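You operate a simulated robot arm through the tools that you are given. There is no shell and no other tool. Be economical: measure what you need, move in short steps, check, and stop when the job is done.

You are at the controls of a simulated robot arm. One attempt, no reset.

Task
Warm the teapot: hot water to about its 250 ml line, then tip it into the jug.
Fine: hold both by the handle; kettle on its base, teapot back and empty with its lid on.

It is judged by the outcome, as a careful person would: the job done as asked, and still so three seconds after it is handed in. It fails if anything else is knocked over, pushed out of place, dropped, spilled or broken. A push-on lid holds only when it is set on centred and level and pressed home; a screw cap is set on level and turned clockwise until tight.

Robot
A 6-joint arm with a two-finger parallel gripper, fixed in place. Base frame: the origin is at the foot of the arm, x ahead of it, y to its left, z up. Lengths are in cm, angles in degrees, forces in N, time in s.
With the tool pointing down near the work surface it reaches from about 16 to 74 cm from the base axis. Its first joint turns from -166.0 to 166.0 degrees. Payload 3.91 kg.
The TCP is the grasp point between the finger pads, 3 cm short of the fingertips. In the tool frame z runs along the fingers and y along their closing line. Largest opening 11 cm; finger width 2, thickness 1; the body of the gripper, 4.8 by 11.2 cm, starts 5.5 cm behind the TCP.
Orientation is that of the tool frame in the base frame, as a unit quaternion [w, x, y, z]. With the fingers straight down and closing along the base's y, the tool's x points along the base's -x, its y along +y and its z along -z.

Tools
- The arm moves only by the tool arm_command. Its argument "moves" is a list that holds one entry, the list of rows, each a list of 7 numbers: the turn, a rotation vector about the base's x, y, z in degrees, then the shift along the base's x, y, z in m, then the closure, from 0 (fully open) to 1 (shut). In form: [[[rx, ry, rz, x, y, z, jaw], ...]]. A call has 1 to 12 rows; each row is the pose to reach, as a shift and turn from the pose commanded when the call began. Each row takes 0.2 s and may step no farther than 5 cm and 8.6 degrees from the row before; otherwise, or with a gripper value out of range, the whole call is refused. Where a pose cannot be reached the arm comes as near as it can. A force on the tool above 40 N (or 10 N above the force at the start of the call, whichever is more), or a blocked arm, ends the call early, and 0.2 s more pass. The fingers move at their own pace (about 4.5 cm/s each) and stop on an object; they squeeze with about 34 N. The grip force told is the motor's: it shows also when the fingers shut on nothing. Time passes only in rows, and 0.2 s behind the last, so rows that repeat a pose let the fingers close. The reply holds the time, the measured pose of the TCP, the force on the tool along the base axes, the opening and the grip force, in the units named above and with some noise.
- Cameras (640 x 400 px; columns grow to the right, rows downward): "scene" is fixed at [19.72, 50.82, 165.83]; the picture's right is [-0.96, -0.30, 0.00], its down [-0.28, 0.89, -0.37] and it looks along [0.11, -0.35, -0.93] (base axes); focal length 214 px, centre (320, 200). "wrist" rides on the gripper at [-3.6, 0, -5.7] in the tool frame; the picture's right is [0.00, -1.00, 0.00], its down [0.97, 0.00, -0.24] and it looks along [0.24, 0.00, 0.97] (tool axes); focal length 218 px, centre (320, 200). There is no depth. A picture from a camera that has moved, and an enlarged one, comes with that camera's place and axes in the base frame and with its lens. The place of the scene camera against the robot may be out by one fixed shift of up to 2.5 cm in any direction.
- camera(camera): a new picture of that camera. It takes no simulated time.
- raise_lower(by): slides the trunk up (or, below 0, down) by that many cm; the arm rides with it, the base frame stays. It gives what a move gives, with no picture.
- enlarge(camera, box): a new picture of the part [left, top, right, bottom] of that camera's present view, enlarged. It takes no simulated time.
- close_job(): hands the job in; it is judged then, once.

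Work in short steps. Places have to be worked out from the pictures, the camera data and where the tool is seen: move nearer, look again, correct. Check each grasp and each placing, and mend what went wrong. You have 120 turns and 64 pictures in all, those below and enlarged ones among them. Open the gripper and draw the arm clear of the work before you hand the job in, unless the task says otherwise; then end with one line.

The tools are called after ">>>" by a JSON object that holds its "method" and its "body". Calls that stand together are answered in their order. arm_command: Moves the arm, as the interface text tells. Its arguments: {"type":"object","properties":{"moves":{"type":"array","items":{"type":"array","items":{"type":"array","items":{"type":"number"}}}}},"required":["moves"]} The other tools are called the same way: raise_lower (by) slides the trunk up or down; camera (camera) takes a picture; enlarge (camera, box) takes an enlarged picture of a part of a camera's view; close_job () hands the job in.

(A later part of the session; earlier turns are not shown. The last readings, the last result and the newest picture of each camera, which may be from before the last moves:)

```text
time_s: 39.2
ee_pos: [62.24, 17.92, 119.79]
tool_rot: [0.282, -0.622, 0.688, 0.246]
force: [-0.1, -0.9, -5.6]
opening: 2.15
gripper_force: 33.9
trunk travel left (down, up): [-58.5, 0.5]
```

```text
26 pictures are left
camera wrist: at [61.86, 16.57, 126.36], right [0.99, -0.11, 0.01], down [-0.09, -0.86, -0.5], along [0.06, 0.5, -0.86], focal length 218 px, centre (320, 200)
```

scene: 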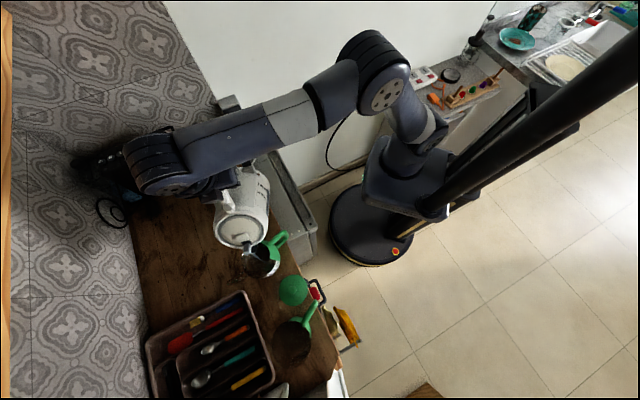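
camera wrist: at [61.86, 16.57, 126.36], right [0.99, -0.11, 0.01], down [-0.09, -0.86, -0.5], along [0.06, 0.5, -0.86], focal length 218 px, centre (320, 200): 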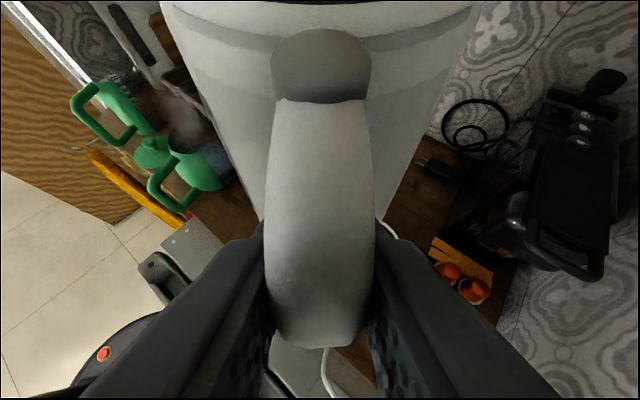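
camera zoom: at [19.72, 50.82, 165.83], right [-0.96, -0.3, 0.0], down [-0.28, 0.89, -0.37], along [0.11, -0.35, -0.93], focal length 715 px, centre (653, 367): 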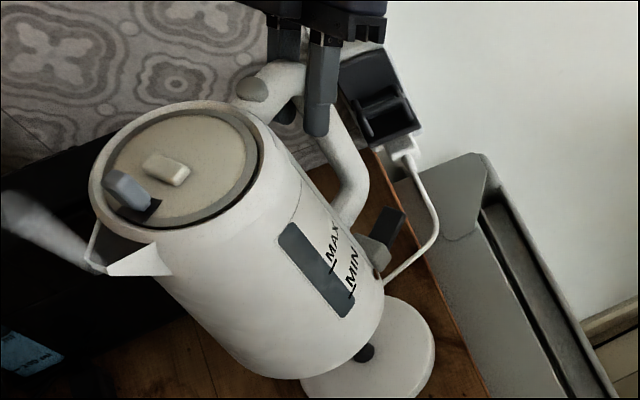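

Projecting where the lid and bottom should be 13 cm above the base matches the picture within ~0.5 cm, so position and level look right. I lower 10 cm and check against the base.

>>> {"method": "arm_command", "body": {"moves": [[[0, 0, 0, 0, -0.001, -0.02, 1], [0, 0, 0, 0, -0.001, -0.04, 1], [0, 0, 0, 0, -0.001, -0.06, 1], [0, 0, 0, 0, -0.001, -0.08, 1], [0, 0, 0, 0, -0.001, -0.1, 1], [0, 0, 0, 0, -0.001, -0.1, 1]]]}}

>>> {"method": "enlarge", "body": {"camera": "scene", "box": [140, 90, 300, 210]}}

```text
time_s: 40.6
ee_pos: [61.92, 18.14, 109.96]
tool_rot: [0.282, -0.622, 0.687, 0.247]
force: [0.3, 0.7, -7.4]
opening: 2.19
gripper_force: 34.2
trunk travel left (down, up): [-58.5, 0.5]
```

```text
3.33 times, centred on (220, 150) of scene
camera zoom: at [19.72, 50.82, 165.83], right [-0.96, -0.3, 0.0], down [-0.28, 0.89, -0.37], along [0.11, -0.35, -0.93], focal length 715 px, centre (653, 367)
```

zoom: 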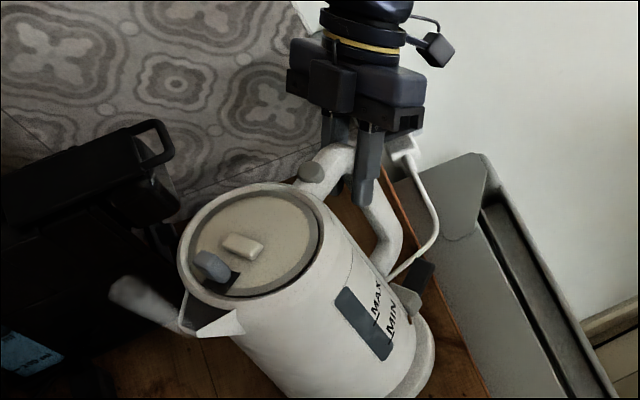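

I nudge +0.3 cm in x and -0.35 cm in y to match the original pose, and check the bottom edge closely.

>>> {"method": "arm_command", "body": {"moves": [[[0, 0, 0, 0.003, -0.0035, -0.01, 1], [0, 0, 0, 0.003, -0.0035, -0.015, 1], [0, 0, 0, 0.003, -0.0035, -0.015, 1]]]}}

>>> {"method": "enlarge", "body": {"camera": "scene", "box": [180, 140, 292, 210]}}

```text
time_s: 41.4
ee_pos: [62.42, 17.73, 108.7]
tool_rot: [0.283, -0.622, 0.688, 0.246]
force: [0.8, -1.5, -0.9]
opening: 2.18
gripper_force: 34.4
trunk travel left (down, up): [-58.5, 0.5]
```

```text
5.71 times, centred on (236, 175) of scene
camera zoom: at [19.72, 50.82, 165.83], right [-0.96, -0.3, 0.0], down [-0.28, 0.89, -0.37], along [0.11, -0.35, -0.93], focal length 1226 px, centre (800, 343)
```

zoom: 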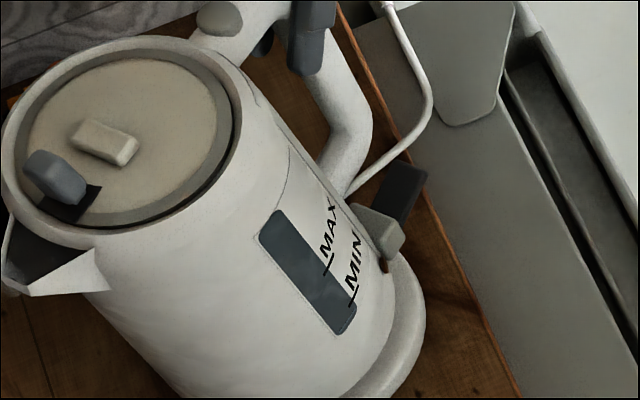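

Contact came early: force fell to about 1 N at z 108.7 and the base shows on its near side, so the kettle has slid a little down the fingers and leans a few degrees spout-down. I lift 1.5 cm, tilt 4° spout-up and shift slightly +y, then look.

>>> {"method": "arm_command", "body": {"moves": [[[0, 0, 0, 0, 0, 0.008, 1], [0, 0, 0, 0, 0, 0.015, 1], [2, -0.2, 0, 0, 0.002, 0.015, 1], [4, -0.4, 0, 0, 0.004, 0.015, 1], [4, -0.4, 0, 0, 0.004, 0.015, 1]]]}}

>>> {"method": "enlarge", "body": {"camera": "scene", "box": [180, 140, 292, 210]}}

>>> {"method": "camera", "body": {"camera": "wrist"}}

```text
time_s: 42.6
ee_pos: [62.33, 17.9, 109.85]
tool_rot: [0.307, -0.611, 0.678, 0.268]
force: [0.2, -0.5, -7.0]
opening: 2.14
gripper_force: 34.1
trunk travel left (down, up): [-58.5, 0.5]
```

```text
5.71 times, centred on (236, 175) of scene
camera zoom: at [19.72, 50.82, 165.83], right [-0.96, -0.3, 0.0], down [-0.28, 0.89, -0.37], along [0.11, -0.35, -0.93], focal length 1226 px, centre (800, 343)
```

zoom: 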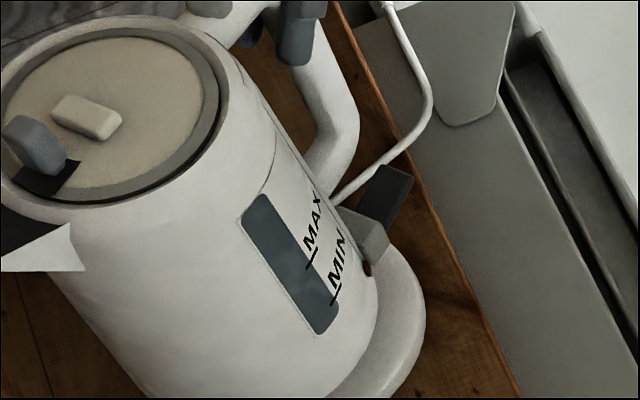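

```text
22 pictures are left
camera wrist: at [62.05, 16.11, 116.38], right [0.99, -0.11, 0.01], down [-0.08, -0.82, -0.56], along [0.07, 0.56, -0.83], focal length 218 px, centre (320, 200)
```

wrist: 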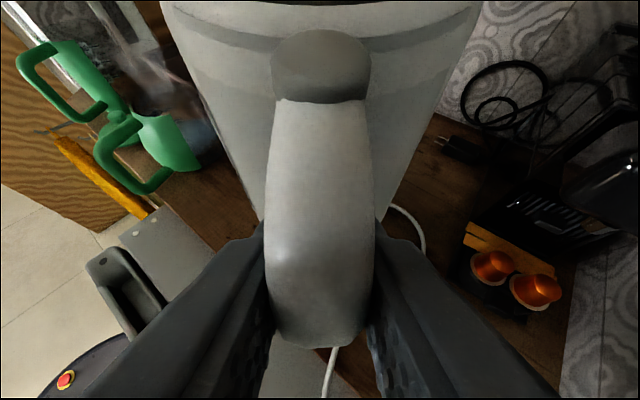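

I need the full kettle outline against the base to judge its lean properly, so I take one wider enlargement.

>>> {"method": "enlarge", "body": {"camera": "scene", "box": [164, 130, 292, 230]}}

```text
4.00 times, centred on (228, 180) of scene
camera zoom: at [19.72, 50.82, 165.83], right [-0.96, -0.3, 0.0], down [-0.28, 0.89, -0.37], along [0.11, -0.35, -0.93], focal length 858 px, centre (688, 280)
```

zoom: 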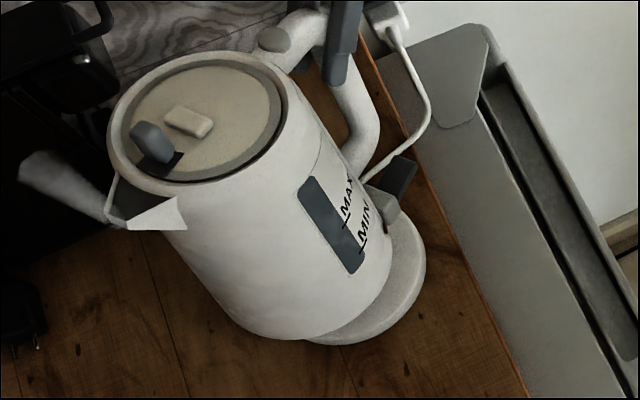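

The outline shows the kettle leaning about 9° spout-up (I over-corrected). I raise 2 cm, rotate 9° spout-down, undo the y shift and look again.

>>> {"method": "arm_command", "body": {"moves": [[[0, 0, 0, 0, 0, 0.01, 1], [0, 0, 0, 0, 0, 0.02, 1], [-3, 0.3, 0, 0, -0.002, 0.02, 1], [-6, 0.6, 0, 0, -0.004, 0.02, 1], [-9, 0.9, 0, 0, -0.004, 0.02, 1], [-9, 0.9, 0, 0, -0.004, 0.02, 1]]]}}

>>> {"method": "enlarge", "body": {"camera": "scene", "box": [164, 130, 292, 230]}}

```text
time_s: 44.0
ee_pos: [62.64, 17.5, 111.69]
tool_rot: [0.251, -0.633, 0.699, 0.22]
force: [0.3, 0.6, -6.6]
opening: 2.17
gripper_force: 33.6
trunk travel left (down, up): [-58.5, 0.5]
```

```text
4.00 times, centred on (228, 180) of scene
camera zoom: at [19.72, 50.82, 165.83], right [-0.96, -0.3, 0.0], down [-0.28, 0.89, -0.37], along [0.11, -0.35, -0.93], focal length 858 px, centre (688, 280)
```

zoom: 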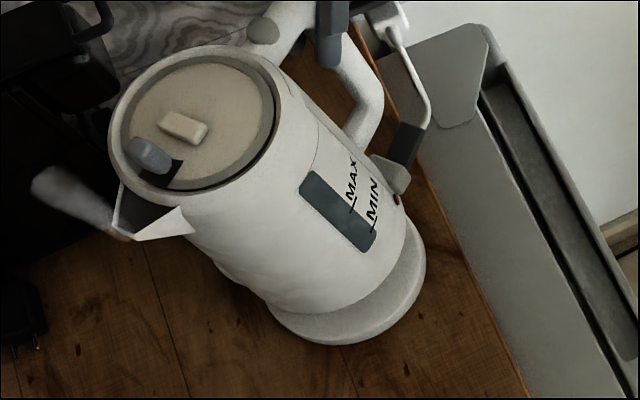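

Now the kettle stands upright and, projected down, lines up with its base to within ~0.4 cm. I correct that and lower 3 cm, then feel for contact.

>>> {"method": "arm_command", "body": {"moves": [[[0, 0, 0, -0.003, 0.002, -0.008, 1], [0, 0, 0, -0.003, 0.002, -0.016, 1], [0, 0, 0, -0.003, 0.002, -0.023, 1], [0, 0, 0, -0.003, 0.002, -0.03, 1], [0, 0, 0, -0.003, 0.002, -0.03, 1]]]}}

>>> {"method": "arm_command", "body": {"moves": [[[0, 0, 0, 0, 0, -0.004, 1], [0, 0, 0, 0, 0, -0.006, 1], [0, 0, 0, 0, 0, -0.006, 1]]]}}

>>> {"method": "arm_command", "body": {"moves": [[[0, 0, 0, 0, 0, -0.003, 1], [0, 0, 0, 0, 0, -0.003, 1]]]}}

>>> {"method": "enlarge", "body": {"camera": "scene", "box": [164, 130, 292, 230]}}

```text
time_s: 45.2
ee_pos: [62.26, 17.76, 108.73]
tool_rot: [0.251, -0.633, 0.699, 0.218]
force: [-0.3, 1.5, -7.1]
opening: 2.14
gripper_force: 33.5
trunk travel left (down, up): [-58.5, 0.5]
```

```text
time_s: 46.0
ee_pos: [62.29, 17.77, 108.07]
tool_rot: [0.252, -0.632, 0.699, 0.219]
force: [0.4, 2.8, -4.7]
opening: 2.19
gripper_force: 34.4
trunk travel left (down, up): [-58.5, 0.5]
```

```text
time_s: 46.6
ee_pos: [62.37, 17.64, 108.02]
tool_rot: [0.254, -0.632, 0.699, 0.218]
force: [0.5, -0.6, 4.3]
opening: 2.16
gripper_force: 34.3
trunk travel left (down, up): [-58.5, 0.5]
```

```text
4.00 times, centred on (228, 180) of scene
camera zoom: at [19.72, 50.82, 165.83], right [-0.96, -0.3, 0.0], down [-0.28, 0.89, -0.37], along [0.11, -0.35, -0.93], focal length 858 px, centre (688, 280)
```

zoom: 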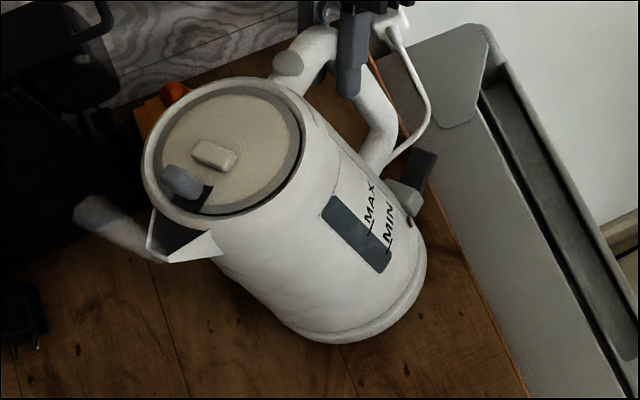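

The lid centre is back within ~0.2 cm of its starting place and the tool feels support, so the kettle is seated. I relieve the push and open the fingers.

>>> {"method": "arm_command", "body": {"moves": [[[0, 0, 0, 0, 0, 0.003, 1], [0, 0, 0, 0, 0, 0.003, 0.7], [0, 0, 0, 0, 0, 0.003, 0.5], [0, 0, 0, 0, 0, 0.003, 0.2], [0, 0, 0, 0, 0, 0.003, 0.2], [0, 0, 0, 0, 0, 0.003, 0.2]]]}}

>>> {"method": "enlarge", "body": {"camera": "scene", "box": [164, 130, 292, 230]}}

```text
time_s: 48.0
ee_pos: [62.2, 17.84, 108.16]
tool_rot: [0.252, -0.632, 0.699, 0.219]
force: [0.3, 0.5, -0.6]
opening: 8.79
gripper_force: 0.0
trunk travel left (down, up): [-58.5, 0.5]
```

```text
4.00 times, centred on (228, 180) of scene
camera zoom: at [19.72, 50.82, 165.83], right [-0.96, -0.3, 0.0], down [-0.28, 0.89, -0.37], along [0.11, -0.35, -0.93], focal length 858 px, centre (688, 280)
```

zoom: 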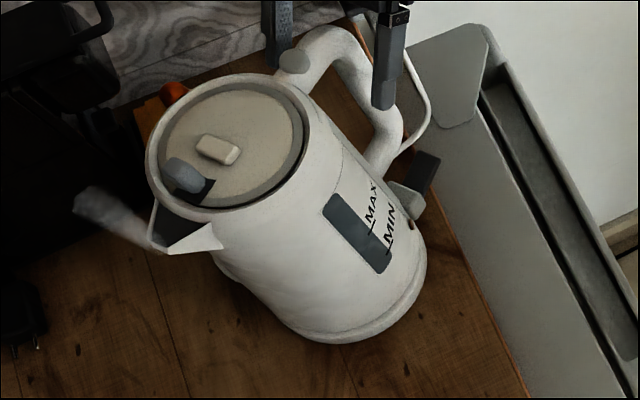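

The kettle stands upright on its base, perhaps 0.5 cm toward -y of its original spot. I withdraw along the finger direction and then get a side view of kettle seating and teapot level.

>>> {"method": "arm_command", "body": {"moves": [[[0, 0, 0, -0.002, -0.015, 0.021, 0], [0, 0, 0, -0.004, -0.035, 0.048, 0], [0, 0, 0, -0.007, -0.055, 0.075, 0], [0, 0, 0, -0.009, -0.07, 0.11, 0], [0, 0, 0, -0.03, -0.07, 0.14, 0], [0, 0, 0, -0.07, -0.06, 0.14, 0]]]}}

>>> {"method": "arm_command", "body": {"moves": [[[-8.3, 0.9, 0, -0.04, 0.01, 0, 0], [-16.6, 1.8, 0, -0.08, 0.02, 0, 0], [-24.9, 2.6, 0, -0.12, 0.03, 0, 0], [-33.2, 3.5, 0, -0.16, 0.04, 0, 0], [-36.8, 3.9, 0, -0.18, 0.06, 0, 0]]]}}

>>> {"method": "arm_command", "body": {"moves": [[[0, 0, -8, -0.02, 0.01, 0, 0], [0, 0, -16, -0.04, 0.02, 0, 0], [0, 0, -24, -0.06, 0.03, 0, 0], [0, 0, -32, -0.08, 0.04, 0, 0], [0, 0, -40, -0.1, 0.05, 0, 0], [0, 0, -48, -0.1, 0.06, 0, 0], [0, 0, -56, -0.1, 0.07, 0, 0], [0, 0, -64, -0.1, 0.08, 0, 0]]]}}

```text
time_s: 49.4
ee_pos: [55.27, 11.66, 122.24]
tool_rot: [0.252, -0.633, 0.698, 0.22]
force: [-0.4, 0.0, 0.3]
opening: 11.01
gripper_force: 0.0
trunk travel left (down, up): [-58.5, 0.5]
```

```text
time_s: 50.6
ee_pos: [37.05, 18.07, 122.33]
tool_rot: [0.015, -0.672, 0.74, 0.008]
force: [-0.1, -0.2, 0.2]
opening: 11.01
gripper_force: 0.1
trunk travel left (down, up): [-58.5, 0.5]
```

```text
time_s: 52.4
ee_pos: [27.22, 25.77, 122.17]
tool_rot: [0.018, -0.176, 0.984, -0.001]
force: [-0.1, -0.4, -0.8]
opening: 11.0
gripper_force: 0.1
trunk travel left (down, up): [-58.5, 0.5]
```

I now pitch the tool up toward horizontal and lower, to look from the side at teapot and kettle.

>>> {"method": "arm_command", "body": {"moves": [[[2.6, -7.2, 0, -0.005, 0, -0.01, 0], [5.2, -14.3, 0, -0.01, 0, -0.02, 0], [7.8, -21.4, 0, -0.015, 0, -0.03, 0], [10.4, -28.6, 0, -0.02, 0, -0.04, 0], [13, -35.7, 0, -0.025, 0, -0.05, 0], [15.6, -42.9, 0, -0.03, 0, -0.06, 0], [18.2, -50, 0, -0.035, 0, -0.07, 0], [20.8, -57.2, 0, -0.04, 0, -0.08, 0], [23.4, -64.3, 0, -0.045, 0, -0.09, 0], [26, -71.4, 0, -0.05, 0, -0.1, 0], [28.2, -77.5, 0, -0.05, 0, -0.12, 0]]]}}

>>> {"method": "camera", "body": {"camera": "wrist"}}

```text
time_s: 54.8
ee_pos: [22.12, 26.04, 110.46]
tool_rot: [0.664, -0.129, 0.728, 0.111]
force: [-0.2, 0.0, -1.2]
opening: 11.01
gripper_force: 0.0
trunk travel left (down, up): [-58.5, 0.5]
```

```text
17 pictures are left
camera wrist: at [16.97, 24.31, 114.5], right [0.34, -0.94, 0.01], down [-0.31, -0.12, -0.94], along [0.89, 0.31, -0.33], focal length 218 px, centre (320, 200)
```

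wrist: 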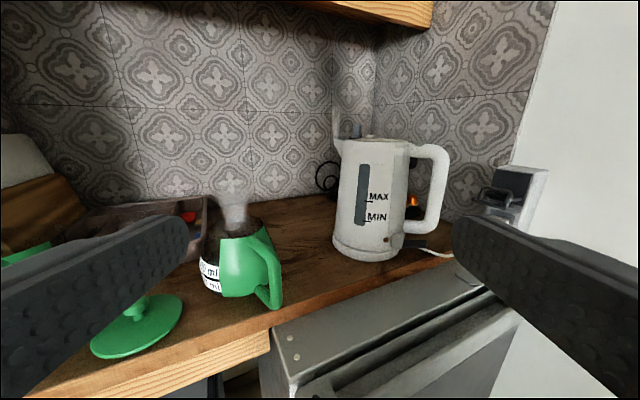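

>>> {"method": "enlarge", "body": {"camera": "wrist", "box": [180, 130, 460, 320]}}

```text
2.11 times, centred on (320, 225) of wrist
camera zoom: at [16.97, 24.31, 114.5], right [0.34, -0.94, 0.01], down [-0.31, -0.12, -0.94], along [0.89, 0.31, -0.33], focal length 460 px, centre (320, 147)
```

zoom: 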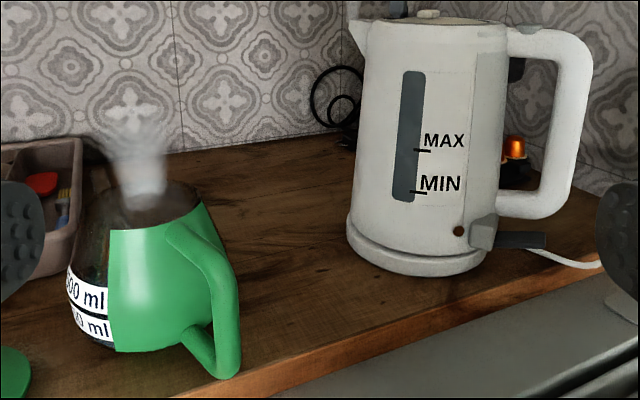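

The kettle sits level on its base. Next I need the teapot's level line and the jug, so I yaw the camera +25° and shift toward +y.

>>> {"method": "arm_command", "body": {"moves": [[[0, 0, 4, -0.01, 0.02, 0, 0], [0, 0, 8, -0.02, 0.04, 0, 0], [0, 0, 12, -0.03, 0.06, 0, 0], [0, 0, 16, -0.04, 0.08, 0, 0], [0, 0, 20, -0.05, 0.1, 0, 0], [0, 0, 25, -0.055, 0.12, 0, 0]]]}}

>>> {"method": "camera", "body": {"camera": "wrist"}}

```text
time_s: 56.2
ee_pos: [16.64, 37.7, 110.28]
tool_rot: [0.623, -0.285, 0.684, 0.252]
force: [-0.8, -1.8, 0.4]
opening: 11.01
gripper_force: 0.0
trunk travel left (down, up): [-58.5, 0.5]
```

```text
15 pictures are left
camera wrist: at [12.75, 34.03, 114.46], right [0.7, -0.71, 0.01], down [-0.23, -0.24, -0.94], along [0.67, 0.66, -0.33], focal length 218 px, centre (320, 200)
```

wrist: 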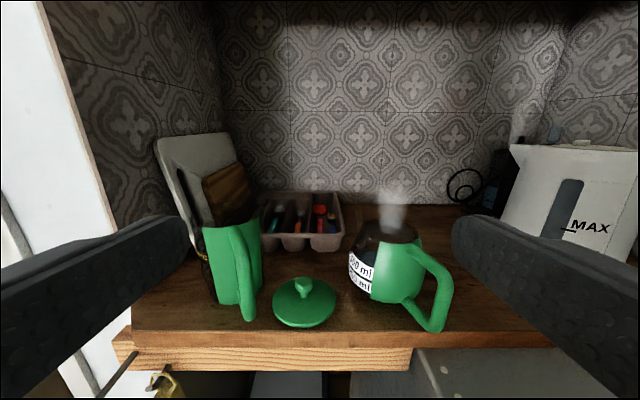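

This view shows teapot, lid and jug well: jug rim about (25,65,101), teapot handle bar at about (37.4,38) from z 91 to 98. I enlarge the teapot to read its level.

>>> {"method": "enlarge", "body": {"camera": "wrist", "box": [328, 220, 424, 310]}}

```text
4.44 times, centred on (376, 265) of wrist
camera zoom: at [12.75, 34.03, 114.46], right [0.7, -0.71, 0.01], down [-0.23, -0.24, -0.94], along [0.67, 0.66, -0.33], focal length 970 px, centre (71, -89)
```

zoom: 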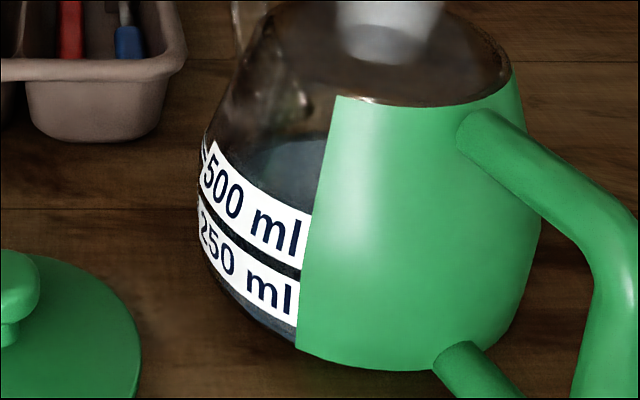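

The water surface works out at about z 91, right at the 250 ml label, so the fill is good. I now yaw +15° and bring the open fingers to a stand-off behind the teapot handle.

>>> {"method": "arm_command", "body": {"moves": [[[0, 0, 5, 0.03, -0.02, 0, 0], [0, 0, 10, 0.06, -0.04, 0, 0], [0, 0, 15, 0.09, -0.06, 0, 0], [0, 0, 15, 0.12, -0.08, -0.01, 0], [0, 0, 15, 0.152, -0.093, -0.03, 0], [0, 0, 15, 0.152, -0.093, -0.07, 0], [0, 0, 15, 0.152, -0.093, -0.11, 0], [0, 0, 15, 0.152, -0.093, -0.131, 0]]]}}

>>> {"method": "camera", "body": {"camera": "wrist"}}

```text
time_s: 58.0
ee_pos: [24.39, 39.01, 102.8]
tool_rot: [0.604, -0.398, 0.635, 0.271]
force: [-0.6, -1.0, 0.0]
opening: 10.99
gripper_force: 0.0
out of reach, approached as far as the arm can: row 1, 2, 3, 4, 5, 6, 7, 8
trunk travel left (down, up): [-58.5, 0.5]
```

```text
13 pictures are left
camera wrist: at [20.99, 35.05, 107.2], right [0.83, -0.54, 0.14], down [-0.09, -0.37, -0.92], along [0.55, 0.76, -0.36], focal length 218 px, centre (320, 200)
```

wrist: 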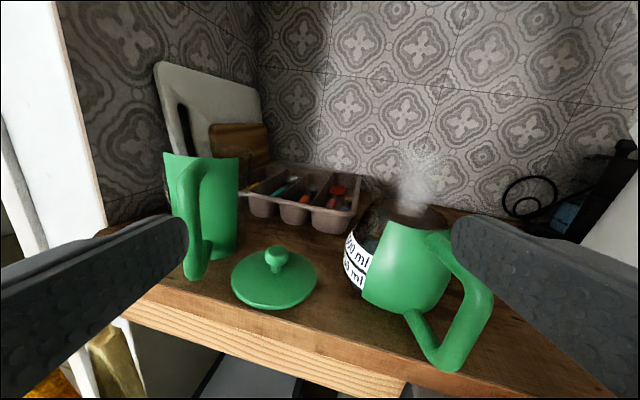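

That standoff with a nearly level tool was out of reach. I raise, take a 70° pitch instead at azimuth 60°, and go above a closer stand-off point.

>>> {"method": "arm_command", "body": {"moves": [[[-1.7, 3.3, 0.47, 0, 0, 0.04, 0], [-3.43, 6.65, 0.94, 0, -0.01, 0.08, 0], [-5.15, 9.98, 1.41, 0.02, -0.03, 0.1, 0], [-6.86, 13.3, 1.88, 0.05, -0.05, 0.1, 0], [-6.86, 13.3, 1.88, 0.08, -0.06, 0.1, 0], [-6.86, 13.3, 1.88, 0.101, -0.06, 0.1, 0]]]}}

```text
time_s: 59.4
ee_pos: [22.48, 36.2, 112.11]
tool_rot: [0.497, -0.409, 0.71, 0.286]
force: [-1.1, 0.0, 0.8]
opening: 11.03
gripper_force: 0.0
out of reach, approached as far as the arm can: row 2, 3, 4, 5, 6
trunk travel left (down, up): [-58.5, 0.5]
```

The wrist branch seems to block this yaw with a level tool. I go through a tool-down pose at the new place and then pitch up again.

>>> {"method": "arm_command", "body": {"moves": [[[-6.7, 3.9, 0, 0.005, 0, 0.01, 0], [-13.4, 7.75, 0, 0.01, 0, 0.02, 0], [-20.2, 11.65, 0, 0.02, -0.005, 0.03, 0], [-26.9, 15.5, 0, 0.035, -0.01, 0.03, 0], [-33.7, 19.4, 0, 0.05, -0.015, 0.03, 0], [-40.4, 23.3, 0, 0.07, -0.02, 0.03, 0], [-47.2, 27.2, 0, 0.09, -0.025, 0.03, 0], [-54, 31.1, 0, 0.105, -0.03, 0.03, 0], [-60.6, 35, 0, 0.12, -0.032, 0.03, 0]]]}}

>>> {"method": "arm_command", "body": {"moves": [[[6.7, -3.9, 0, 0, 0, 0, 0], [13.4, -7.75, 0, 0, 0, 0, 0], [20.2, -11.65, 0, 0, 0, 0, 0], [26.9, -15.5, 0, 0, 0, 0, 0], [33.7, -19.4, 0, 0, 0, 0, 0], [40.4, -23.3, 0, 0, 0, 0, 0], [47.2, -27.2, 0, 0, 0, 0, 0]]]}}

```text
time_s: 61.4
ee_pos: [34.66, 32.61, 114.45]
tool_rot: [0.0, -0.501, 0.866, 0.001]
force: [-1.0, 0.1, 0.2]
opening: 10.98
gripper_force: 0.1
out of reach, approached as far as the arm can: row 3, 4
trunk travel left (down, up): [-58.5, 0.5]
```

```text
time_s: 63.0
ee_pos: [34.21, 32.83, 114.61]
tool_rot: [0.37, -0.453, 0.781, 0.221]
force: [-0.5, -0.5, -0.3]
opening: 10.99
gripper_force: 0.1
out of reach, approached as far as the arm can: row 7
trunk travel left (down, up): [-58.5, 0.5]
```

Here pitch stops near 50°. I test whether a slightly smaller azimuth (-12°) allows a flatter tool.

>>> {"method": "arm_command", "body": {"moves": [[[0, 0, -6, 0.005, 0, 0, 0], [0, 0, -12, 0.01, 0.0, 0, 0]]]}}

>>> {"method": "arm_command", "body": {"moves": [[[5.9, -5.35, 0, 0, 0, 0, 0], [11.8, -10.7, 0, 0, 0, 0, 0], [17.8, -16, 0, 0, 0, 0, 0], [20.8, -18.7, 0, 0, 0, 0, 0]]]}}

```text
time_s: 63.6
ee_pos: [35.2, 32.68, 114.54]
tool_rot: [0.391, -0.37, 0.823, 0.182]
force: [-0.1, -0.3, -0.2]
opening: 11.0
gripper_force: 0.0
trunk travel left (down, up): [-58.5, 0.5]
```

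```text
time_s: 64.6
ee_pos: [35.02, 32.91, 114.53]
tool_rot: [0.579, -0.319, 0.702, 0.266]
force: [-0.6, 0.2, 0.4]
opening: 11.02
gripper_force: 0.2
out of reach, approached as far as the arm can: row 1, 2
trunk travel left (down, up): [-58.5, 0.5]
```

At azimuth 49° the tool reaches a 79° pitch. I lower it to the stand-off just behind the handle and check with a picture.

>>> {"method": "arm_command", "body": {"moves": [[[0, 0, 0, -0.006, 0.002, -0.04, 0], [0, 0, 0, -0.012, 0.004, -0.08, 0], [0, 0, 0, -0.017, 0.006, -0.12, 0], [0, 0, 0, -0.017, 0.006, -0.15, 0], [0, 0, 0, -0.017, 0.006, -0.176, 0]]]}}

>>> {"method": "camera", "body": {"camera": "wrist"}}

```text
time_s: 65.8
ee_pos: [33.3, 33.61, 96.84]
tool_rot: [0.579, -0.318, 0.703, 0.264]
force: [1.0, -0.1, 0.0]
opening: 11.01
gripper_force: 0.0
trunk travel left (down, up): [-58.5, 0.5]
```

```text
12 pictures are left
camera wrist: at [30.02, 29.85, 101.55], right [0.75, -0.66, 0.0], down [-0.28, -0.31, -0.91], along [0.6, 0.68, -0.42], focal length 218 px, centre (320, 200)
```

wrist: 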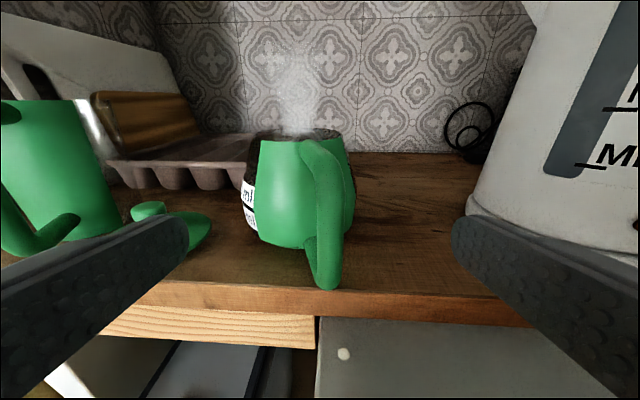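

The handle bar is edge-on and centred between the fingers. I advance 6.8 cm onto it and close.

>>> {"method": "arm_command", "body": {"moves": [[[0, 0, 0, 0.017, 0.015, -0.005, 0], [0, 0, 0, 0.032, 0.031, -0.011, 0], [0, 0, 0, 0.046, 0.046, -0.016, 0], [0, 0, 0, 0.046, 0.046, -0.016, 0.5], [0, 0, 0, 0.046, 0.046, -0.016, 1], [0, 0, 0, 0.046, 0.046, -0.016, 1], [0, 0, 0, 0.046, 0.046, -0.016, 1], [0, 0, 0, 0.046, 0.046, -0.016, 1], [0, 0, 0, 0.046, 0.046, -0.016, 1], [0, 0, 0, 0.046, 0.046, -0.016, 1]]]}}

>>> {"method": "camera", "body": {"camera": "wrist"}}

```text
time_s: 68.0
ee_pos: [37.81, 38.04, 95.18]
tool_rot: [0.579, -0.318, 0.702, 0.265]
force: [0.1, 0.1, 0.0]
opening: 1.63
gripper_force: 33.9
trunk travel left (down, up): [-58.5, 0.5]
```

```text
11 pictures are left
camera wrist: at [34.51, 34.31, 99.86], right [0.75, -0.66, 0.0], down [-0.28, -0.31, -0.91], along [0.6, 0.68, -0.42], focal length 218 px, centre (320, 200)
```

wrist: 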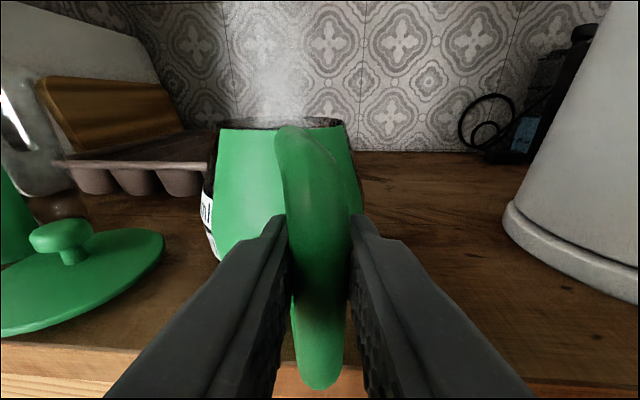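

The fingers hold the bar firmly (1.63 cm). I lift straight up 13 cm gently and look for slip.

>>> {"method": "arm_command", "body": {"moves": [[[0, 0, 0, 0, 0, 0.004, 1], [0, 0, 0, 0, 0, 0.01, 1], [0, 0, 0, 0, 0, 0.02, 1], [0, 0, 0, 0, 0, 0.035, 1], [0, 0, 0, 0, 0, 0.055, 1], [0, 0, 0, 0, 0, 0.075, 1], [0, 0, 0, 0, 0, 0.095, 1], [0, 0, 0, 0, 0, 0.115, 1], [0, 0, 0, 0, 0, 0.13, 1], [0, 0, 0, 0, 0, 0.13, 1]]]}}

>>> {"method": "camera", "body": {"camera": "wrist"}}

```text
time_s: 70.2
ee_pos: [38.17, 38.11, 108.24]
tool_rot: [0.578, -0.319, 0.703, 0.265]
force: [0.1, 0.2, -7.0]
opening: 1.67
gripper_force: 34.2
trunk travel left (down, up): [-58.5, 0.5]
```

```text
10 pictures are left
camera wrist: at [34.78, 34.33, 112.9], right [0.75, -0.66, 0.0], down [-0.28, -0.32, -0.91], along [0.6, 0.68, -0.42], focal length 218 px, centre (320, 200)
```

wrist: 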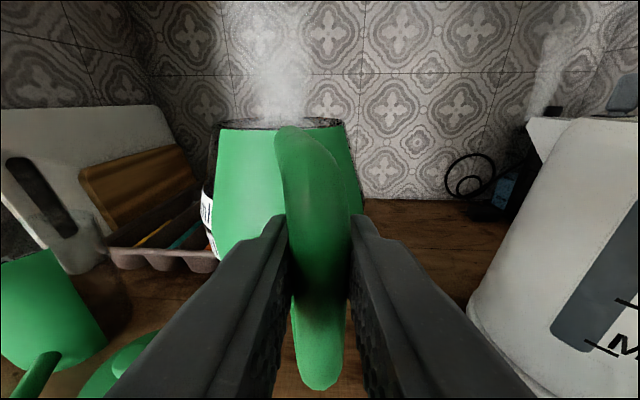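

No slip, 7 N. I carry the teapot level to a point short of the jug at TCP about (16.7, 42.7, 115), yawing +8°.

>>> {"method": "arm_command", "body": {"moves": [[[0, 0, 0, -0.01, 0.002, 0.02, 1], [0, 0, 0, -0.03, 0.006, 0.04, 1], [0, 0, 0, -0.055, 0.012, 0.06, 1], [0, 0, 1, -0.08, 0.018, 0.068, 1], [0, 0, 2, -0.105, 0.024, 0.068, 1], [0, 0, 3, -0.13, 0.03, 0.068, 1], [0, 0, 4, -0.155, 0.035, 0.068, 1], [0, 0, 6, -0.18, 0.04, 0.068, 1], [0, 0, 7, -0.2, 0.044, 0.068, 1], [0, 0, 8, -0.215, 0.046, 0.068, 1], [0, 0, 8, -0.215, 0.046, 0.068, 1]]]}}

>>> {"method": "enlarge", "body": {"camera": "scene", "box": [200, 220, 380, 400]}}

```text
time_s: 72.6
ee_pos: [16.54, 42.34, 115.02]
tool_rot: [0.559, -0.366, 0.679, 0.304]
force: [-0.6, -0.1, -5.7]
opening: 1.64
gripper_force: 33.5
trunk travel left (down, up): [-58.5, 0.5]
```

```text
2.22 times, centred on (290, 310) of scene
camera zoom: at [19.72, 50.82, 165.83], right [-0.96, -0.3, 0.0], down [-0.28, 0.89, -0.37], along [0.11, -0.35, -0.93], focal length 477 px, centre (387, -44)
```

zoom: 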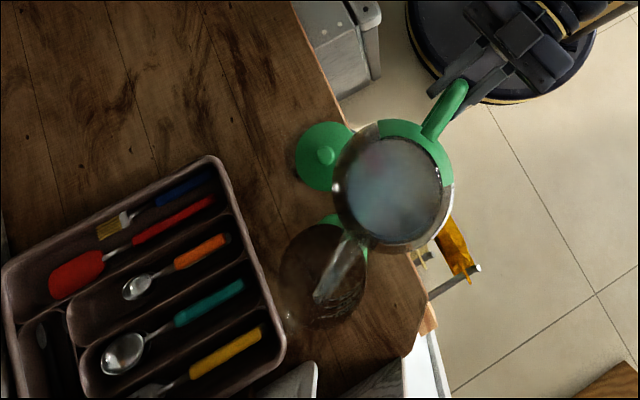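

The spout tip sits above the jug mouth as planned (tip ≈ (24,63), jug centre ≈ (24.5,65), radius 6). I tilt to 40° about the spout while lowering it.

>>> {"method": "arm_command", "body": {"moves": [[[-5.6, 2.15, 0, 0, 0, 0.005, 1], [-11.2, 4.3, 0, 0.001, 0.002, 0.008, 1], [-16.8, 6.45, 0, 0.002, 0.0055, 0.01, 1], [-22.4, 8.6, 0, 0.0047, 0.012, 0.014, 1], [-28, 10.75, 0, 0.008, 0.02, 0.019, 1], [-32.7, 12.5, 0, 0.0115, 0.03, 0.025, 1], [-37.4, 14.3, 0, 0.015, 0.04, 0.031, 1], [-37.4, 14.3, 0, 0.015, 0.04, 0.031, 1]]]}}

>>> {"method": "enlarge", "body": {"camera": "scene", "box": [240, 260, 352, 372]}}

```text
time_s: 74.4
ee_pos: [18.09, 46.6, 118.23]
tool_rot: [0.325, -0.485, 0.804, 0.113]
force: [-0.1, -1.0, -6.0]
opening: 1.65
gripper_force: 33.5
trunk travel left (down, up): [-58.5, 0.5]
```

```text
3.57 times, centred on (296, 316) of scene
camera zoom: at [19.72, 50.82, 165.83], right [-0.96, -0.3, 0.0], down [-0.28, 0.89, -0.37], along [0.11, -0.35, -0.93], focal length 766 px, centre (406, -214)
```

zoom: 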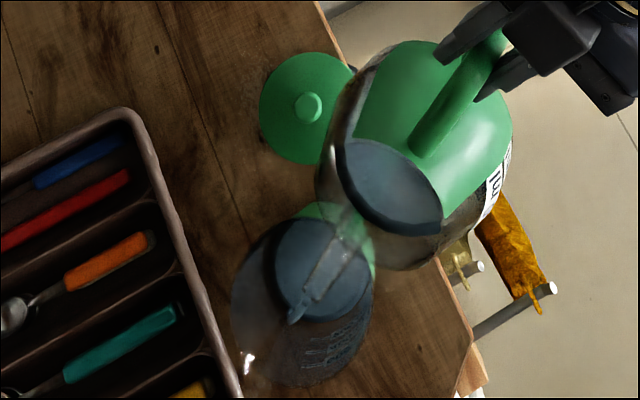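

Water is already running from the spout into the jug, with the level in the pot close under its rim. I hold two seconds to let it drain before tilting more.

>>> {"method": "arm_command", "body": {"moves": [[[0, 0, 0, 0, 0, 0, 1], [0, 0, 0, 0, 0, 0, 1], [0, 0, 0, 0, 0, 0, 1], [0, 0, 0, 0, 0, 0, 1], [0, 0, 0, 0, 0, 0, 1], [0, 0, 0, 0, 0, 0, 1], [0, 0, 0, 0, 0, 0, 1], [0, 0, 0, 0, 0, 0, 1], [0, 0, 0, 0, 0, 0, 1], [0, 0, 0, 0, 0, 0, 1]]]}}

```text
time_s: 76.6
ee_pos: [18.17, 46.54, 118.21]
tool_rot: [0.324, -0.486, 0.803, 0.113]
force: [-0.3, 0.4, -5.1]
opening: 1.67
gripper_force: 34.0
trunk travel left (down, up): [-58.5, 0.5]
```

Force has dropped to about 5 N. I tilt on to 58° slowly about the spout and hold.

>>> {"method": "arm_command", "body": {"moves": [[[-2.8, 1.07, 0, 0.0027, 0.007, 0.008, 1], [-5.6, 2.15, 0, 0.0053, 0.0138, 0.015, 1], [-8.4, 3.2, 0, 0.008, 0.0215, 0.022, 1], [-11.2, 4.3, 0, 0.0113, 0.0294, 0.028, 1], [-14, 5.4, 0, 0.0145, 0.038, 0.034, 1], [-16.8, 6.45, 0, 0.0177, 0.0462, 0.039, 1], [-16.8, 6.45, 0, 0.0177, 0.0462, 0.039, 1], [-16.8, 6.45, 0, 0.0177, 0.0462, 0.039, 1], [-16.8, 6.45, 0, 0.0177, 0.0462, 0.039, 1], [-16.8, 6.45, 0, 0.0177, 0.0462, 0.039, 1], [-16.8, 6.45, 0, 0.0177, 0.0462, 0.039, 1]]]}}

>>> {"method": "enlarge", "body": {"camera": "scene", "box": [240, 260, 352, 372]}}

```text
time_s: 79.0
ee_pos: [19.81, 51.32, 122.17]
tool_rot: [0.205, -0.521, 0.828, 0.022]
force: [-0.9, -0.3, -3.1]
opening: 1.66
gripper_force: 33.8
trunk travel left (down, up): [-58.5, 0.5]
```

```text
3.57 times, centred on (296, 316) of scene
camera zoom: at [19.72, 50.82, 165.83], right [-0.96, -0.3, 0.0], down [-0.28, 0.89, -0.37], along [0.11, -0.35, -0.93], focal length 766 px, centre (406, -214)
```

zoom: 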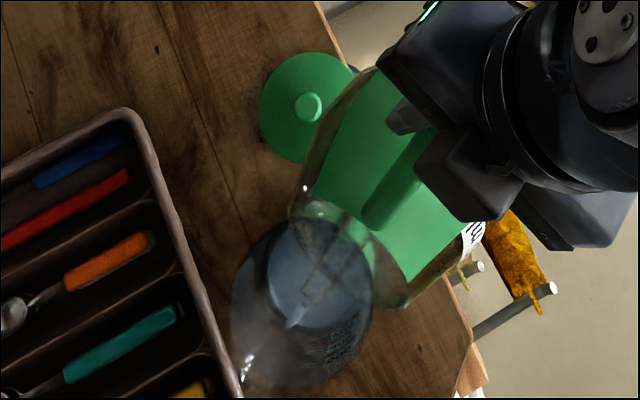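

The pour goes cleanly into the jug. I continue to about 80° and hold so that it drains.

>>> {"method": "arm_command", "body": {"moves": [[[-4.1, 1.57, 0, 0.005, 0.0134, 0.008, 1], [-8.2, 3.15, 0, 0.0105, 0.0275, 0.014, 1], [-12.3, 4.7, 0, 0.016, 0.042, 0.019, 1], [-16.4, 6.3, 0, 0.0218, 0.057, 0.023, 1], [-20.5, 7.9, 0, 0.0277, 0.0724, 0.026, 1], [-20.5, 7.9, 0, 0.0277, 0.0724, 0.026, 1], [-20.5, 7.9, 0, 0.0277, 0.0724, 0.026, 1], [-20.5, 7.9, 0, 0.0277, 0.0724, 0.026, 1], [-20.5, 7.9, 0, 0.0277, 0.0724, 0.026, 1], [-20.5, 7.9, 0, 0.0277, 0.0724, 0.026, 1], [-20.5, 7.9, 0, 0.0277, 0.0724, 0.026, 1]]]}}

```text
time_s: 81.4
ee_pos: [21.78, 59.46, 125.26]
tool_rot: [0.071, -0.539, 0.832, -0.11]
force: [-0.2, -0.3, -2.9]
opening: 1.65
gripper_force: 33.8
out of reach, approached as far as the arm can: row 2, 3, 4, 5, 6, 7, 8, 9, 10, 11
trunk travel left (down, up): [-58.5, 0.5]
```

Force is about 3 N, so little or nothing remains. I look at the pot to judge whether it is empty.

>>> {"method": "enlarge", "body": {"camera": "scene", "box": [240, 260, 352, 372]}}

```text
3.57 times, centred on (296, 316) of scene
camera zoom: at [19.72, 50.82, 165.83], right [-0.96, -0.3, 0.0], down [-0.28, 0.89, -0.37], along [0.11, -0.35, -0.93], focal length 766 px, centre (406, -214)
```

zoom: 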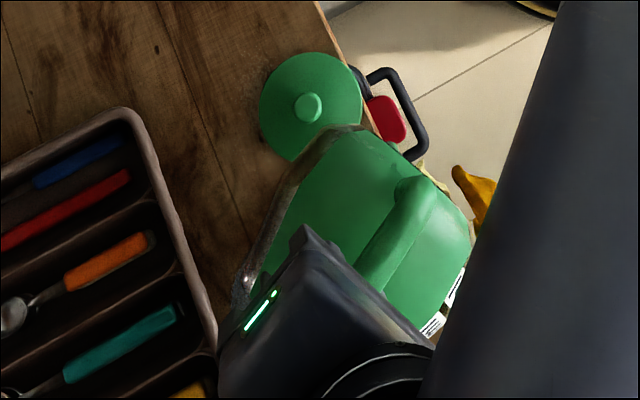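

The pot's inside is hidden here. I give it another second and a half to drain while reading the force.

>>> {"method": "arm_command", "body": {"moves": [[[0, 0, 0, 0, 0, 0, 1], [0, 0, 0, 0, 0, 0, 1]]]}}

>>> {"method": "arm_command", "body": {"moves": [[[0, 0, 0, 0, 0, 0, 1], [0, 0, 0, 0, 0, 0, 1]]]}}

>>> {"method": "arm_command", "body": {"moves": [[[0, 0, 0, 0, 0, 0, 1], [0, 0, 0, 0, 0, 0, 1]]]}}

```text
time_s: 82.0
ee_pos: [21.75, 59.31, 125.21]
tool_rot: [0.07, -0.539, 0.832, -0.11]
force: [0.1, -0.7, -3.1]
opening: 1.66
gripper_force: 34.2
trunk travel left (down, up): [-58.5, 0.5]
```

```text
time_s: 82.6
ee_pos: [21.68, 59.38, 125.11]
tool_rot: [0.07, -0.54, 0.832, -0.109]
force: [-1.8, 0.1, -3.5]
opening: 1.65
gripper_force: 33.9
trunk travel left (down, up): [-58.5, 0.5]
```

```text
time_s: 83.2
ee_pos: [21.77, 59.5, 125.12]
tool_rot: [0.071, -0.54, 0.831, -0.11]
force: [-0.3, 0.1, -3.5]
opening: 1.67
gripper_force: 34.0
trunk travel left (down, up): [-58.5, 0.5]
```

Force is steady near 3.2 N: drained. I tilt back along the same path, first to 58°, then level.

>>> {"method": "arm_command", "body": {"moves": [[[7.0, -1.6, 0.4, -0.0065, -0.027, -0.004, 1], [14.1, -3.3, 0.8, -0.013, -0.054, -0.01, 1], [21.1, -4.9, 1.2, -0.0195, -0.081, -0.02, 1]]]}}

>>> {"method": "arm_command", "body": {"moves": [[[7.7, -2.97, 0, -0.006, -0.016, -0.002, 1], [15.4, -5.94, 0, -0.012, -0.032, -0.006, 1], [23.1, -8.9, 0, -0.018, -0.048, -0.012, 1], [30.9, -11.9, 0, -0.023, -0.062, -0.02, 1], [38.6, -14.9, 0, -0.027, -0.074, -0.03, 1], [46.4, -17.8, 0, -0.03, -0.083, -0.036, 1], [54.2, -20.8, 0, -0.033, -0.09, -0.04, 1], [54.2, -20.8, 0, -0.033, -0.09, -0.04, 1]]]}}

>>> {"method": "enlarge", "body": {"camera": "scene", "box": [230, 230, 370, 350]}}

```text
time_s: 84.0
ee_pos: [19.95, 51.22, 123.26]
tool_rot: [0.206, -0.52, 0.829, 0.024]
force: [-0.8, 0.3, -2.6]
opening: 1.66
gripper_force: 34.4
trunk travel left (down, up): [-58.5, 0.5]
```

```text
time_s: 85.8
ee_pos: [16.32, 41.94, 119.06]
tool_rot: [0.559, -0.366, 0.678, 0.305]
force: [-0.3, -0.4, -4.2]
opening: 1.64
gripper_force: 34.1
trunk travel left (down, up): [-58.5, 0.5]
```

```text
3.33 times, centred on (300, 290) of scene
camera zoom: at [19.72, 50.82, 165.83], right [-0.96, -0.3, 0.0], down [-0.28, 0.89, -0.37], along [0.11, -0.35, -0.93], focal length 715 px, centre (387, -100)
```

zoom: 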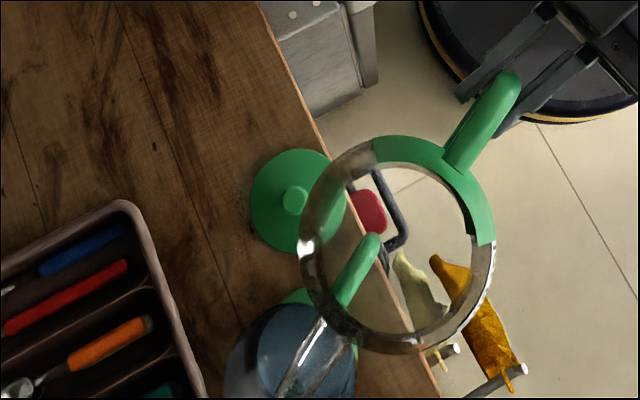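

The pot is clear and empty. I carry it back above its place, yawing -8°.

>>> {"method": "arm_command", "body": {"moves": [[[0, 0, 0, 0.015, -0.002, 0, 1], [0, 0, 0, 0.04, -0.007, -0.01, 1], [0, 0, -2, 0.07, -0.013, -0.02, 1], [0, 0, -4, 0.1, -0.018, -0.03, 1], [0, 0, -6, 0.13, -0.023, -0.04, 1], [0, 0, -8, 0.16, -0.028, -0.05, 1], [0, 0, -8, 0.185, -0.033, -0.06, 1], [0, 0, -8, 0.205, -0.037, -0.07, 1], [0, 0, -8, 0.215, -0.039, -0.08, 1], [0, 0, -8, 0.215, -0.039, -0.08, 1]]]}}

```text
time_s: 88.0
ee_pos: [38.12, 38.44, 111.03]
tool_rot: [0.58, -0.317, 0.702, 0.265]
force: [0.4, 0.1, -4.4]
opening: 1.66
gripper_force: 34.4
trunk travel left (down, up): [-58.5, 0.5]
```

Orientation is the same as at pick-up. I correct 0.3–0.4 cm and lower nearly to the table, then feel for contact.

>>> {"method": "arm_command", "body": {"moves": [[[0, 0, 0, -0.003, -0.004, -0.03, 1], [0, 0, 0, -0.003, -0.004, -0.06, 1], [0, 0, 0, -0.003, -0.004, -0.09, 1], [0, 0, 0, -0.003, -0.004, -0.115, 1], [0, 0, 0, -0.003, -0.004, -0.135, 1], [0, 0, 0, -0.003, -0.004, -0.15, 1], [0, 0, 0, -0.003, -0.004, -0.15, 1]]]}}

>>> {"method": "arm_command", "body": {"moves": [[[0, 0, 0, 0, 0, -0.003, 1], [0, 0, 0, 0, 0, -0.006, 1], [0, 0, 0, 0, 0, -0.008, 1], [0, 0, 0, 0, 0, -0.008, 1]]]}}

```text
time_s: 89.6
ee_pos: [37.82, 38.04, 96.26]
tool_rot: [0.579, -0.318, 0.702, 0.266]
force: [0.5, 0.5, -3.7]
opening: 1.66
gripper_force: 33.9
trunk travel left (down, up): [-58.5, 0.5]
```

```text
time_s: 90.6
ee_pos: [37.69, 37.82, 95.37]
tool_rot: [0.58, -0.317, 0.702, 0.265]
force: [0.6, 0.2, -3.5]
opening: 1.64
gripper_force: 34.0
trunk travel left (down, up): [-58.5, 0.5]
```

Still carrying its weight at z 95.37; I lower another 3–4 mm.

>>> {"method": "arm_command", "body": {"moves": [[[0, 0, 0, 0.001, 0.002, -0.002, 1], [0, 0, 0, 0.001, 0.002, -0.003, 1], [0, 0, 0, 0.001, 0.002, -0.003, 1]]]}}

```text
time_s: 91.4
ee_pos: [37.78, 38.06, 95.16]
tool_rot: [0.581, -0.317, 0.701, 0.266]
force: [-0.5, -1.3, 4.7]
opening: 1.69
gripper_force: 33.3
trunk travel left (down, up): [-58.5, 0.5]
```

Contact felt at the original height. I relieve slightly, open, and back straight off the handle.

>>> {"method": "arm_command", "body": {"moves": [[[0, 0, 0, 0, 0, 0.002, 1], [0, 0, 0, 0, 0, 0.002, 0.8], [0, 0, 0, 0, 0, 0.002, 0.5], [0, 0, 0, 0, 0, 0.002, 0.1], [0, 0, 0, 0, 0, 0.002, 0], [0, 0, 0, 0, 0, 0.002, 0], [0, 0, 0, 0, 0, 0.002, 0]]]}}

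>>> {"method": "arm_command", "body": {"moves": [[[0, 0, 0, -0.015, -0.016, 0.005, 0], [0, 0, 0, -0.03, -0.032, 0.01, 0], [0, 0, 0, -0.046, -0.046, 0.02, 0], [0, 0, 0, -0.046, -0.046, 0.06, 0], [0, 0, 0, -0.046, -0.046, 0.1, 0], [0, 0, 0, -0.046, -0.046, 0.15, 0], [0, 0, 0, -0.046, -0.046, 0.19, 0]]]}}

```text
time_s: 93.0
ee_pos: [37.72, 38.03, 95.3]
tool_rot: [0.579, -0.318, 0.702, 0.266]
force: [-0.6, 0.5, 0.1]
opening: 10.97
gripper_force: 0.1
trunk travel left (down, up): [-58.5, 0.5]
```

```text
time_s: 94.6
ee_pos: [33.13, 33.44, 114.52]
tool_rot: [0.579, -0.318, 0.703, 0.265]
force: [0.3, 1.5, -0.6]
opening: 11.04
gripper_force: 0.0
trunk travel left (down, up): [-58.5, 0.5]
```

The teapot is standing released. Now for the lid, whose knob I triangulate at about (29.5, 53.8, 92): I bring the tool to vertical and yaw so the fingers clear the jug handle.

>>> {"method": "arm_command", "body": {"moves": [[[-5.92, 5.19, 0, 0, 0.005, 0.01, 0], [-11.8, 10.4, 0, 0, 0.01, 0.02, 0], [-17.8, 15.6, 0, 0, 0.015, 0.03, 0], [-23.7, 20.8, 0, 0, 0.02, 0.04, 0], [-29.6, 26, 0, 0, 0.03, 0.045, 0], [-35.5, 31.1, 0, 0, 0.04, 0.05, 0], [-41.4, 36.3, 0, 0, 0.05, 0.05, 0], [-47.4, 41.5, 0, 0, 0.06, 0.05, 0], [-53.3, 46.7, 0, 0, 0.07, 0.05, 0], [-59.2, 51.9, 0, 0, 0.08, 0.05, 0]]]}}

>>> {"method": "arm_command", "body": {"moves": [[[0, 0, -8, 0, 0.01, 0, 0.2], [0, 0, -16, 0, 0.02, 0, 0.3], [0, 0, -24, 0, 0.03, 0, 0.4], [0, 0, -32, -0.01, 0.04, 0, 0.4], [0, 0, -40, -0.01, 0.05, 0, 0.4], [0, 0, -48, -0.02, 0.07, 0, 0.4], [0, 0, -56, -0.03, 0.09, 0, 0.4], [0, 0, -62, -0.035, 0.11, 0, 0.4]]]}}

```text
time_s: 96.8
ee_pos: [33.19, 41.59, 119.27]
tool_rot: [0.002, -0.411, 0.912, 0.002]
force: [0.0, 0.6, -0.6]
opening: 11.0
gripper_force: 0.0
out of reach, approached as far as the arm can: row 3, 4, 5
trunk travel left (down, up): [-58.5, 0.5]
```

```text
time_s: 98.6
ee_pos: [29.75, 52.44, 119.27]
tool_rot: [0.004, 0.119, 0.993, 0.001]
force: [0.5, 0.1, -0.1]
opening: 6.6
gripper_force: 0.1
trunk travel left (down, up): [-58.5, 0.5]
```

I descend to z 106 over the lid and take a picture to centre on its knob.

>>> {"method": "arm_command", "body": {"moves": [[[0, 0, 0, -0.001, 0.007, -0.045, 0.4], [0, 0, 0, -0.002, 0.013, -0.09, 0.4], [0, 0, 0, -0.002, 0.013, -0.133, 0.4], [0, 0, 0, -0.002, 0.013, -0.133, 0.4]]]}}

>>> {"method": "camera", "body": {"camera": "wrist"}}

```text
time_s: 99.6
ee_pos: [29.32, 53.69, 105.49]
tool_rot: [0.004, 0.118, 0.993, 0.002]
force: [-0.5, -0.3, -0.1]
opening: 6.59
gripper_force: 0.0
trunk travel left (down, up): [-58.5, 0.5]
```

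```text
4 pictures are left
camera wrist: at [32.64, 52.93, 111.23], right [-0.23, -0.97, 0.0], down [-0.95, 0.23, 0.23], along [-0.23, 0.06, -0.97], focal length 218 px, centre (320, 200)
```

wrist: 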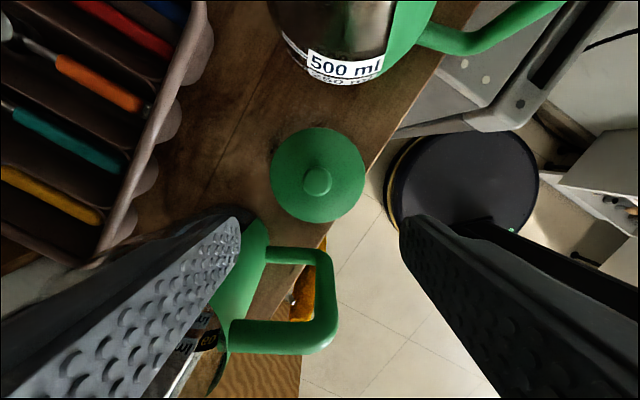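

The knob is at about (29.9, 54.0). I centre, lower so that the fingertips flank the knob, and close.

>>> {"method": "arm_command", "body": {"moves": [[[0, 0, 0, 0.0055, 0.0027, -0.03, 0.4], [0, 0, 0, 0.0055, 0.0027, -0.07, 0.4], [0, 0, 0, 0.0055, 0.0027, -0.1, 0.4], [0, 0, 0, 0.0055, 0.0027, -0.115, 0.4], [0, 0, 0, 0.0055, 0.0027, -0.12, 0.4]]]}}

>>> {"method": "arm_command", "body": {"moves": [[[0, 0, 0, 0, 0, 0, 0.7], [0, 0, 0, 0, 0, 0, 1], [0, 0, 0, 0, 0, 0, 1], [0, 0, 0, 0, 0, 0, 1], [0, 0, 0, 0, 0, 0, 1], [0, 0, 0, 0, 0, 0, 1]]]}}

```text
time_s: 100.8
ee_pos: [29.87, 54.04, 93.96]
tool_rot: [0.003, 0.118, 0.993, 0.001]
force: [-0.8, -0.3, 0.2]
opening: 6.6
gripper_force: 0.1
trunk travel left (down, up): [-58.5, 0.5]
```

```text
time_s: 102.2
ee_pos: [29.9, 54.07, 93.97]
tool_rot: [0.004, 0.117, 0.993, 0.001]
force: [0.2, 0.9, 0.0]
opening: 2.41
gripper_force: 34.0
trunk travel left (down, up): [-58.5, 0.5]
```

The knob is gripped (2.4 cm). I lift it and stop short of the teapot so that the wrist camera can see the pot's rim beyond the lid.

>>> {"method": "arm_command", "body": {"moves": [[[0, 0, 0, 0, 0, 0.01, 1], [0, 0, 0, 0, 0, 0.03, 1], [0, 0, 0, 0, 0, 0.06, 1], [0, 0, 0, 0, 0, 0.1, 1], [0, 0, 0, 0, -0.005, 0.14, 1], [0, 0, 0, 0.01, -0.015, 0.18, 1], [0, 0, 0, 0.03, -0.03, 0.2, 1], [0, 0, 0, 0.04, -0.04, 0.2, 1], [0, 0, 0, 0.04, -0.04, 0.2, 1]]]}}

>>> {"method": "camera", "body": {"camera": "wrist"}}

```text
time_s: 104.2
ee_pos: [34.2, 49.94, 113.99]
tool_rot: [0.004, 0.117, 0.993, 0.001]
force: [0.1, -0.2, -0.1]
opening: 2.4
gripper_force: 34.0
trunk travel left (down, up): [-58.5, 0.5]
```

```text
3 pictures are left
camera wrist: at [37.46, 49.13, 119.73], right [-0.23, -0.97, 0.0], down [-0.95, 0.23, 0.23], along [-0.23, 0.06, -0.97], focal length 218 px, centre (320, 200)
```

wrist: 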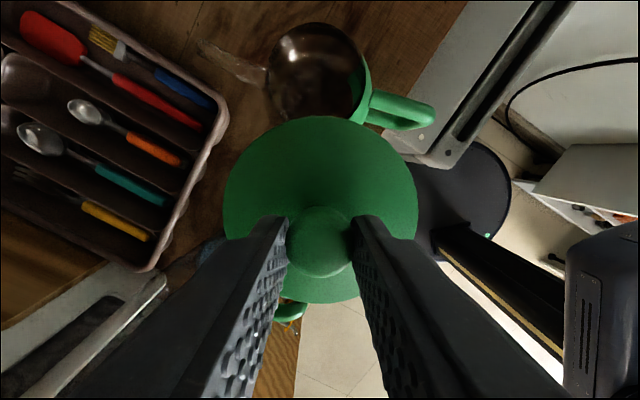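

I enlarge the pot's rim to fix its centre precisely before placing.

>>> {"method": "enlarge", "body": {"camera": "wrist", "box": [240, 10, 400, 130]}}

```text
3.33 times, centred on (320, 70) of wrist
camera zoom: at [37.46, 49.13, 119.73], right [-0.23, -0.97, 0.0], down [-0.95, 0.23, 0.23], along [-0.23, 0.06, -0.97], focal length 728 px, centre (320, 633)
```

zoom: 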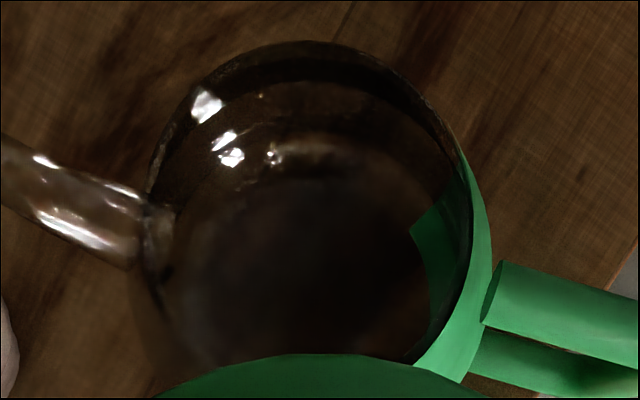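

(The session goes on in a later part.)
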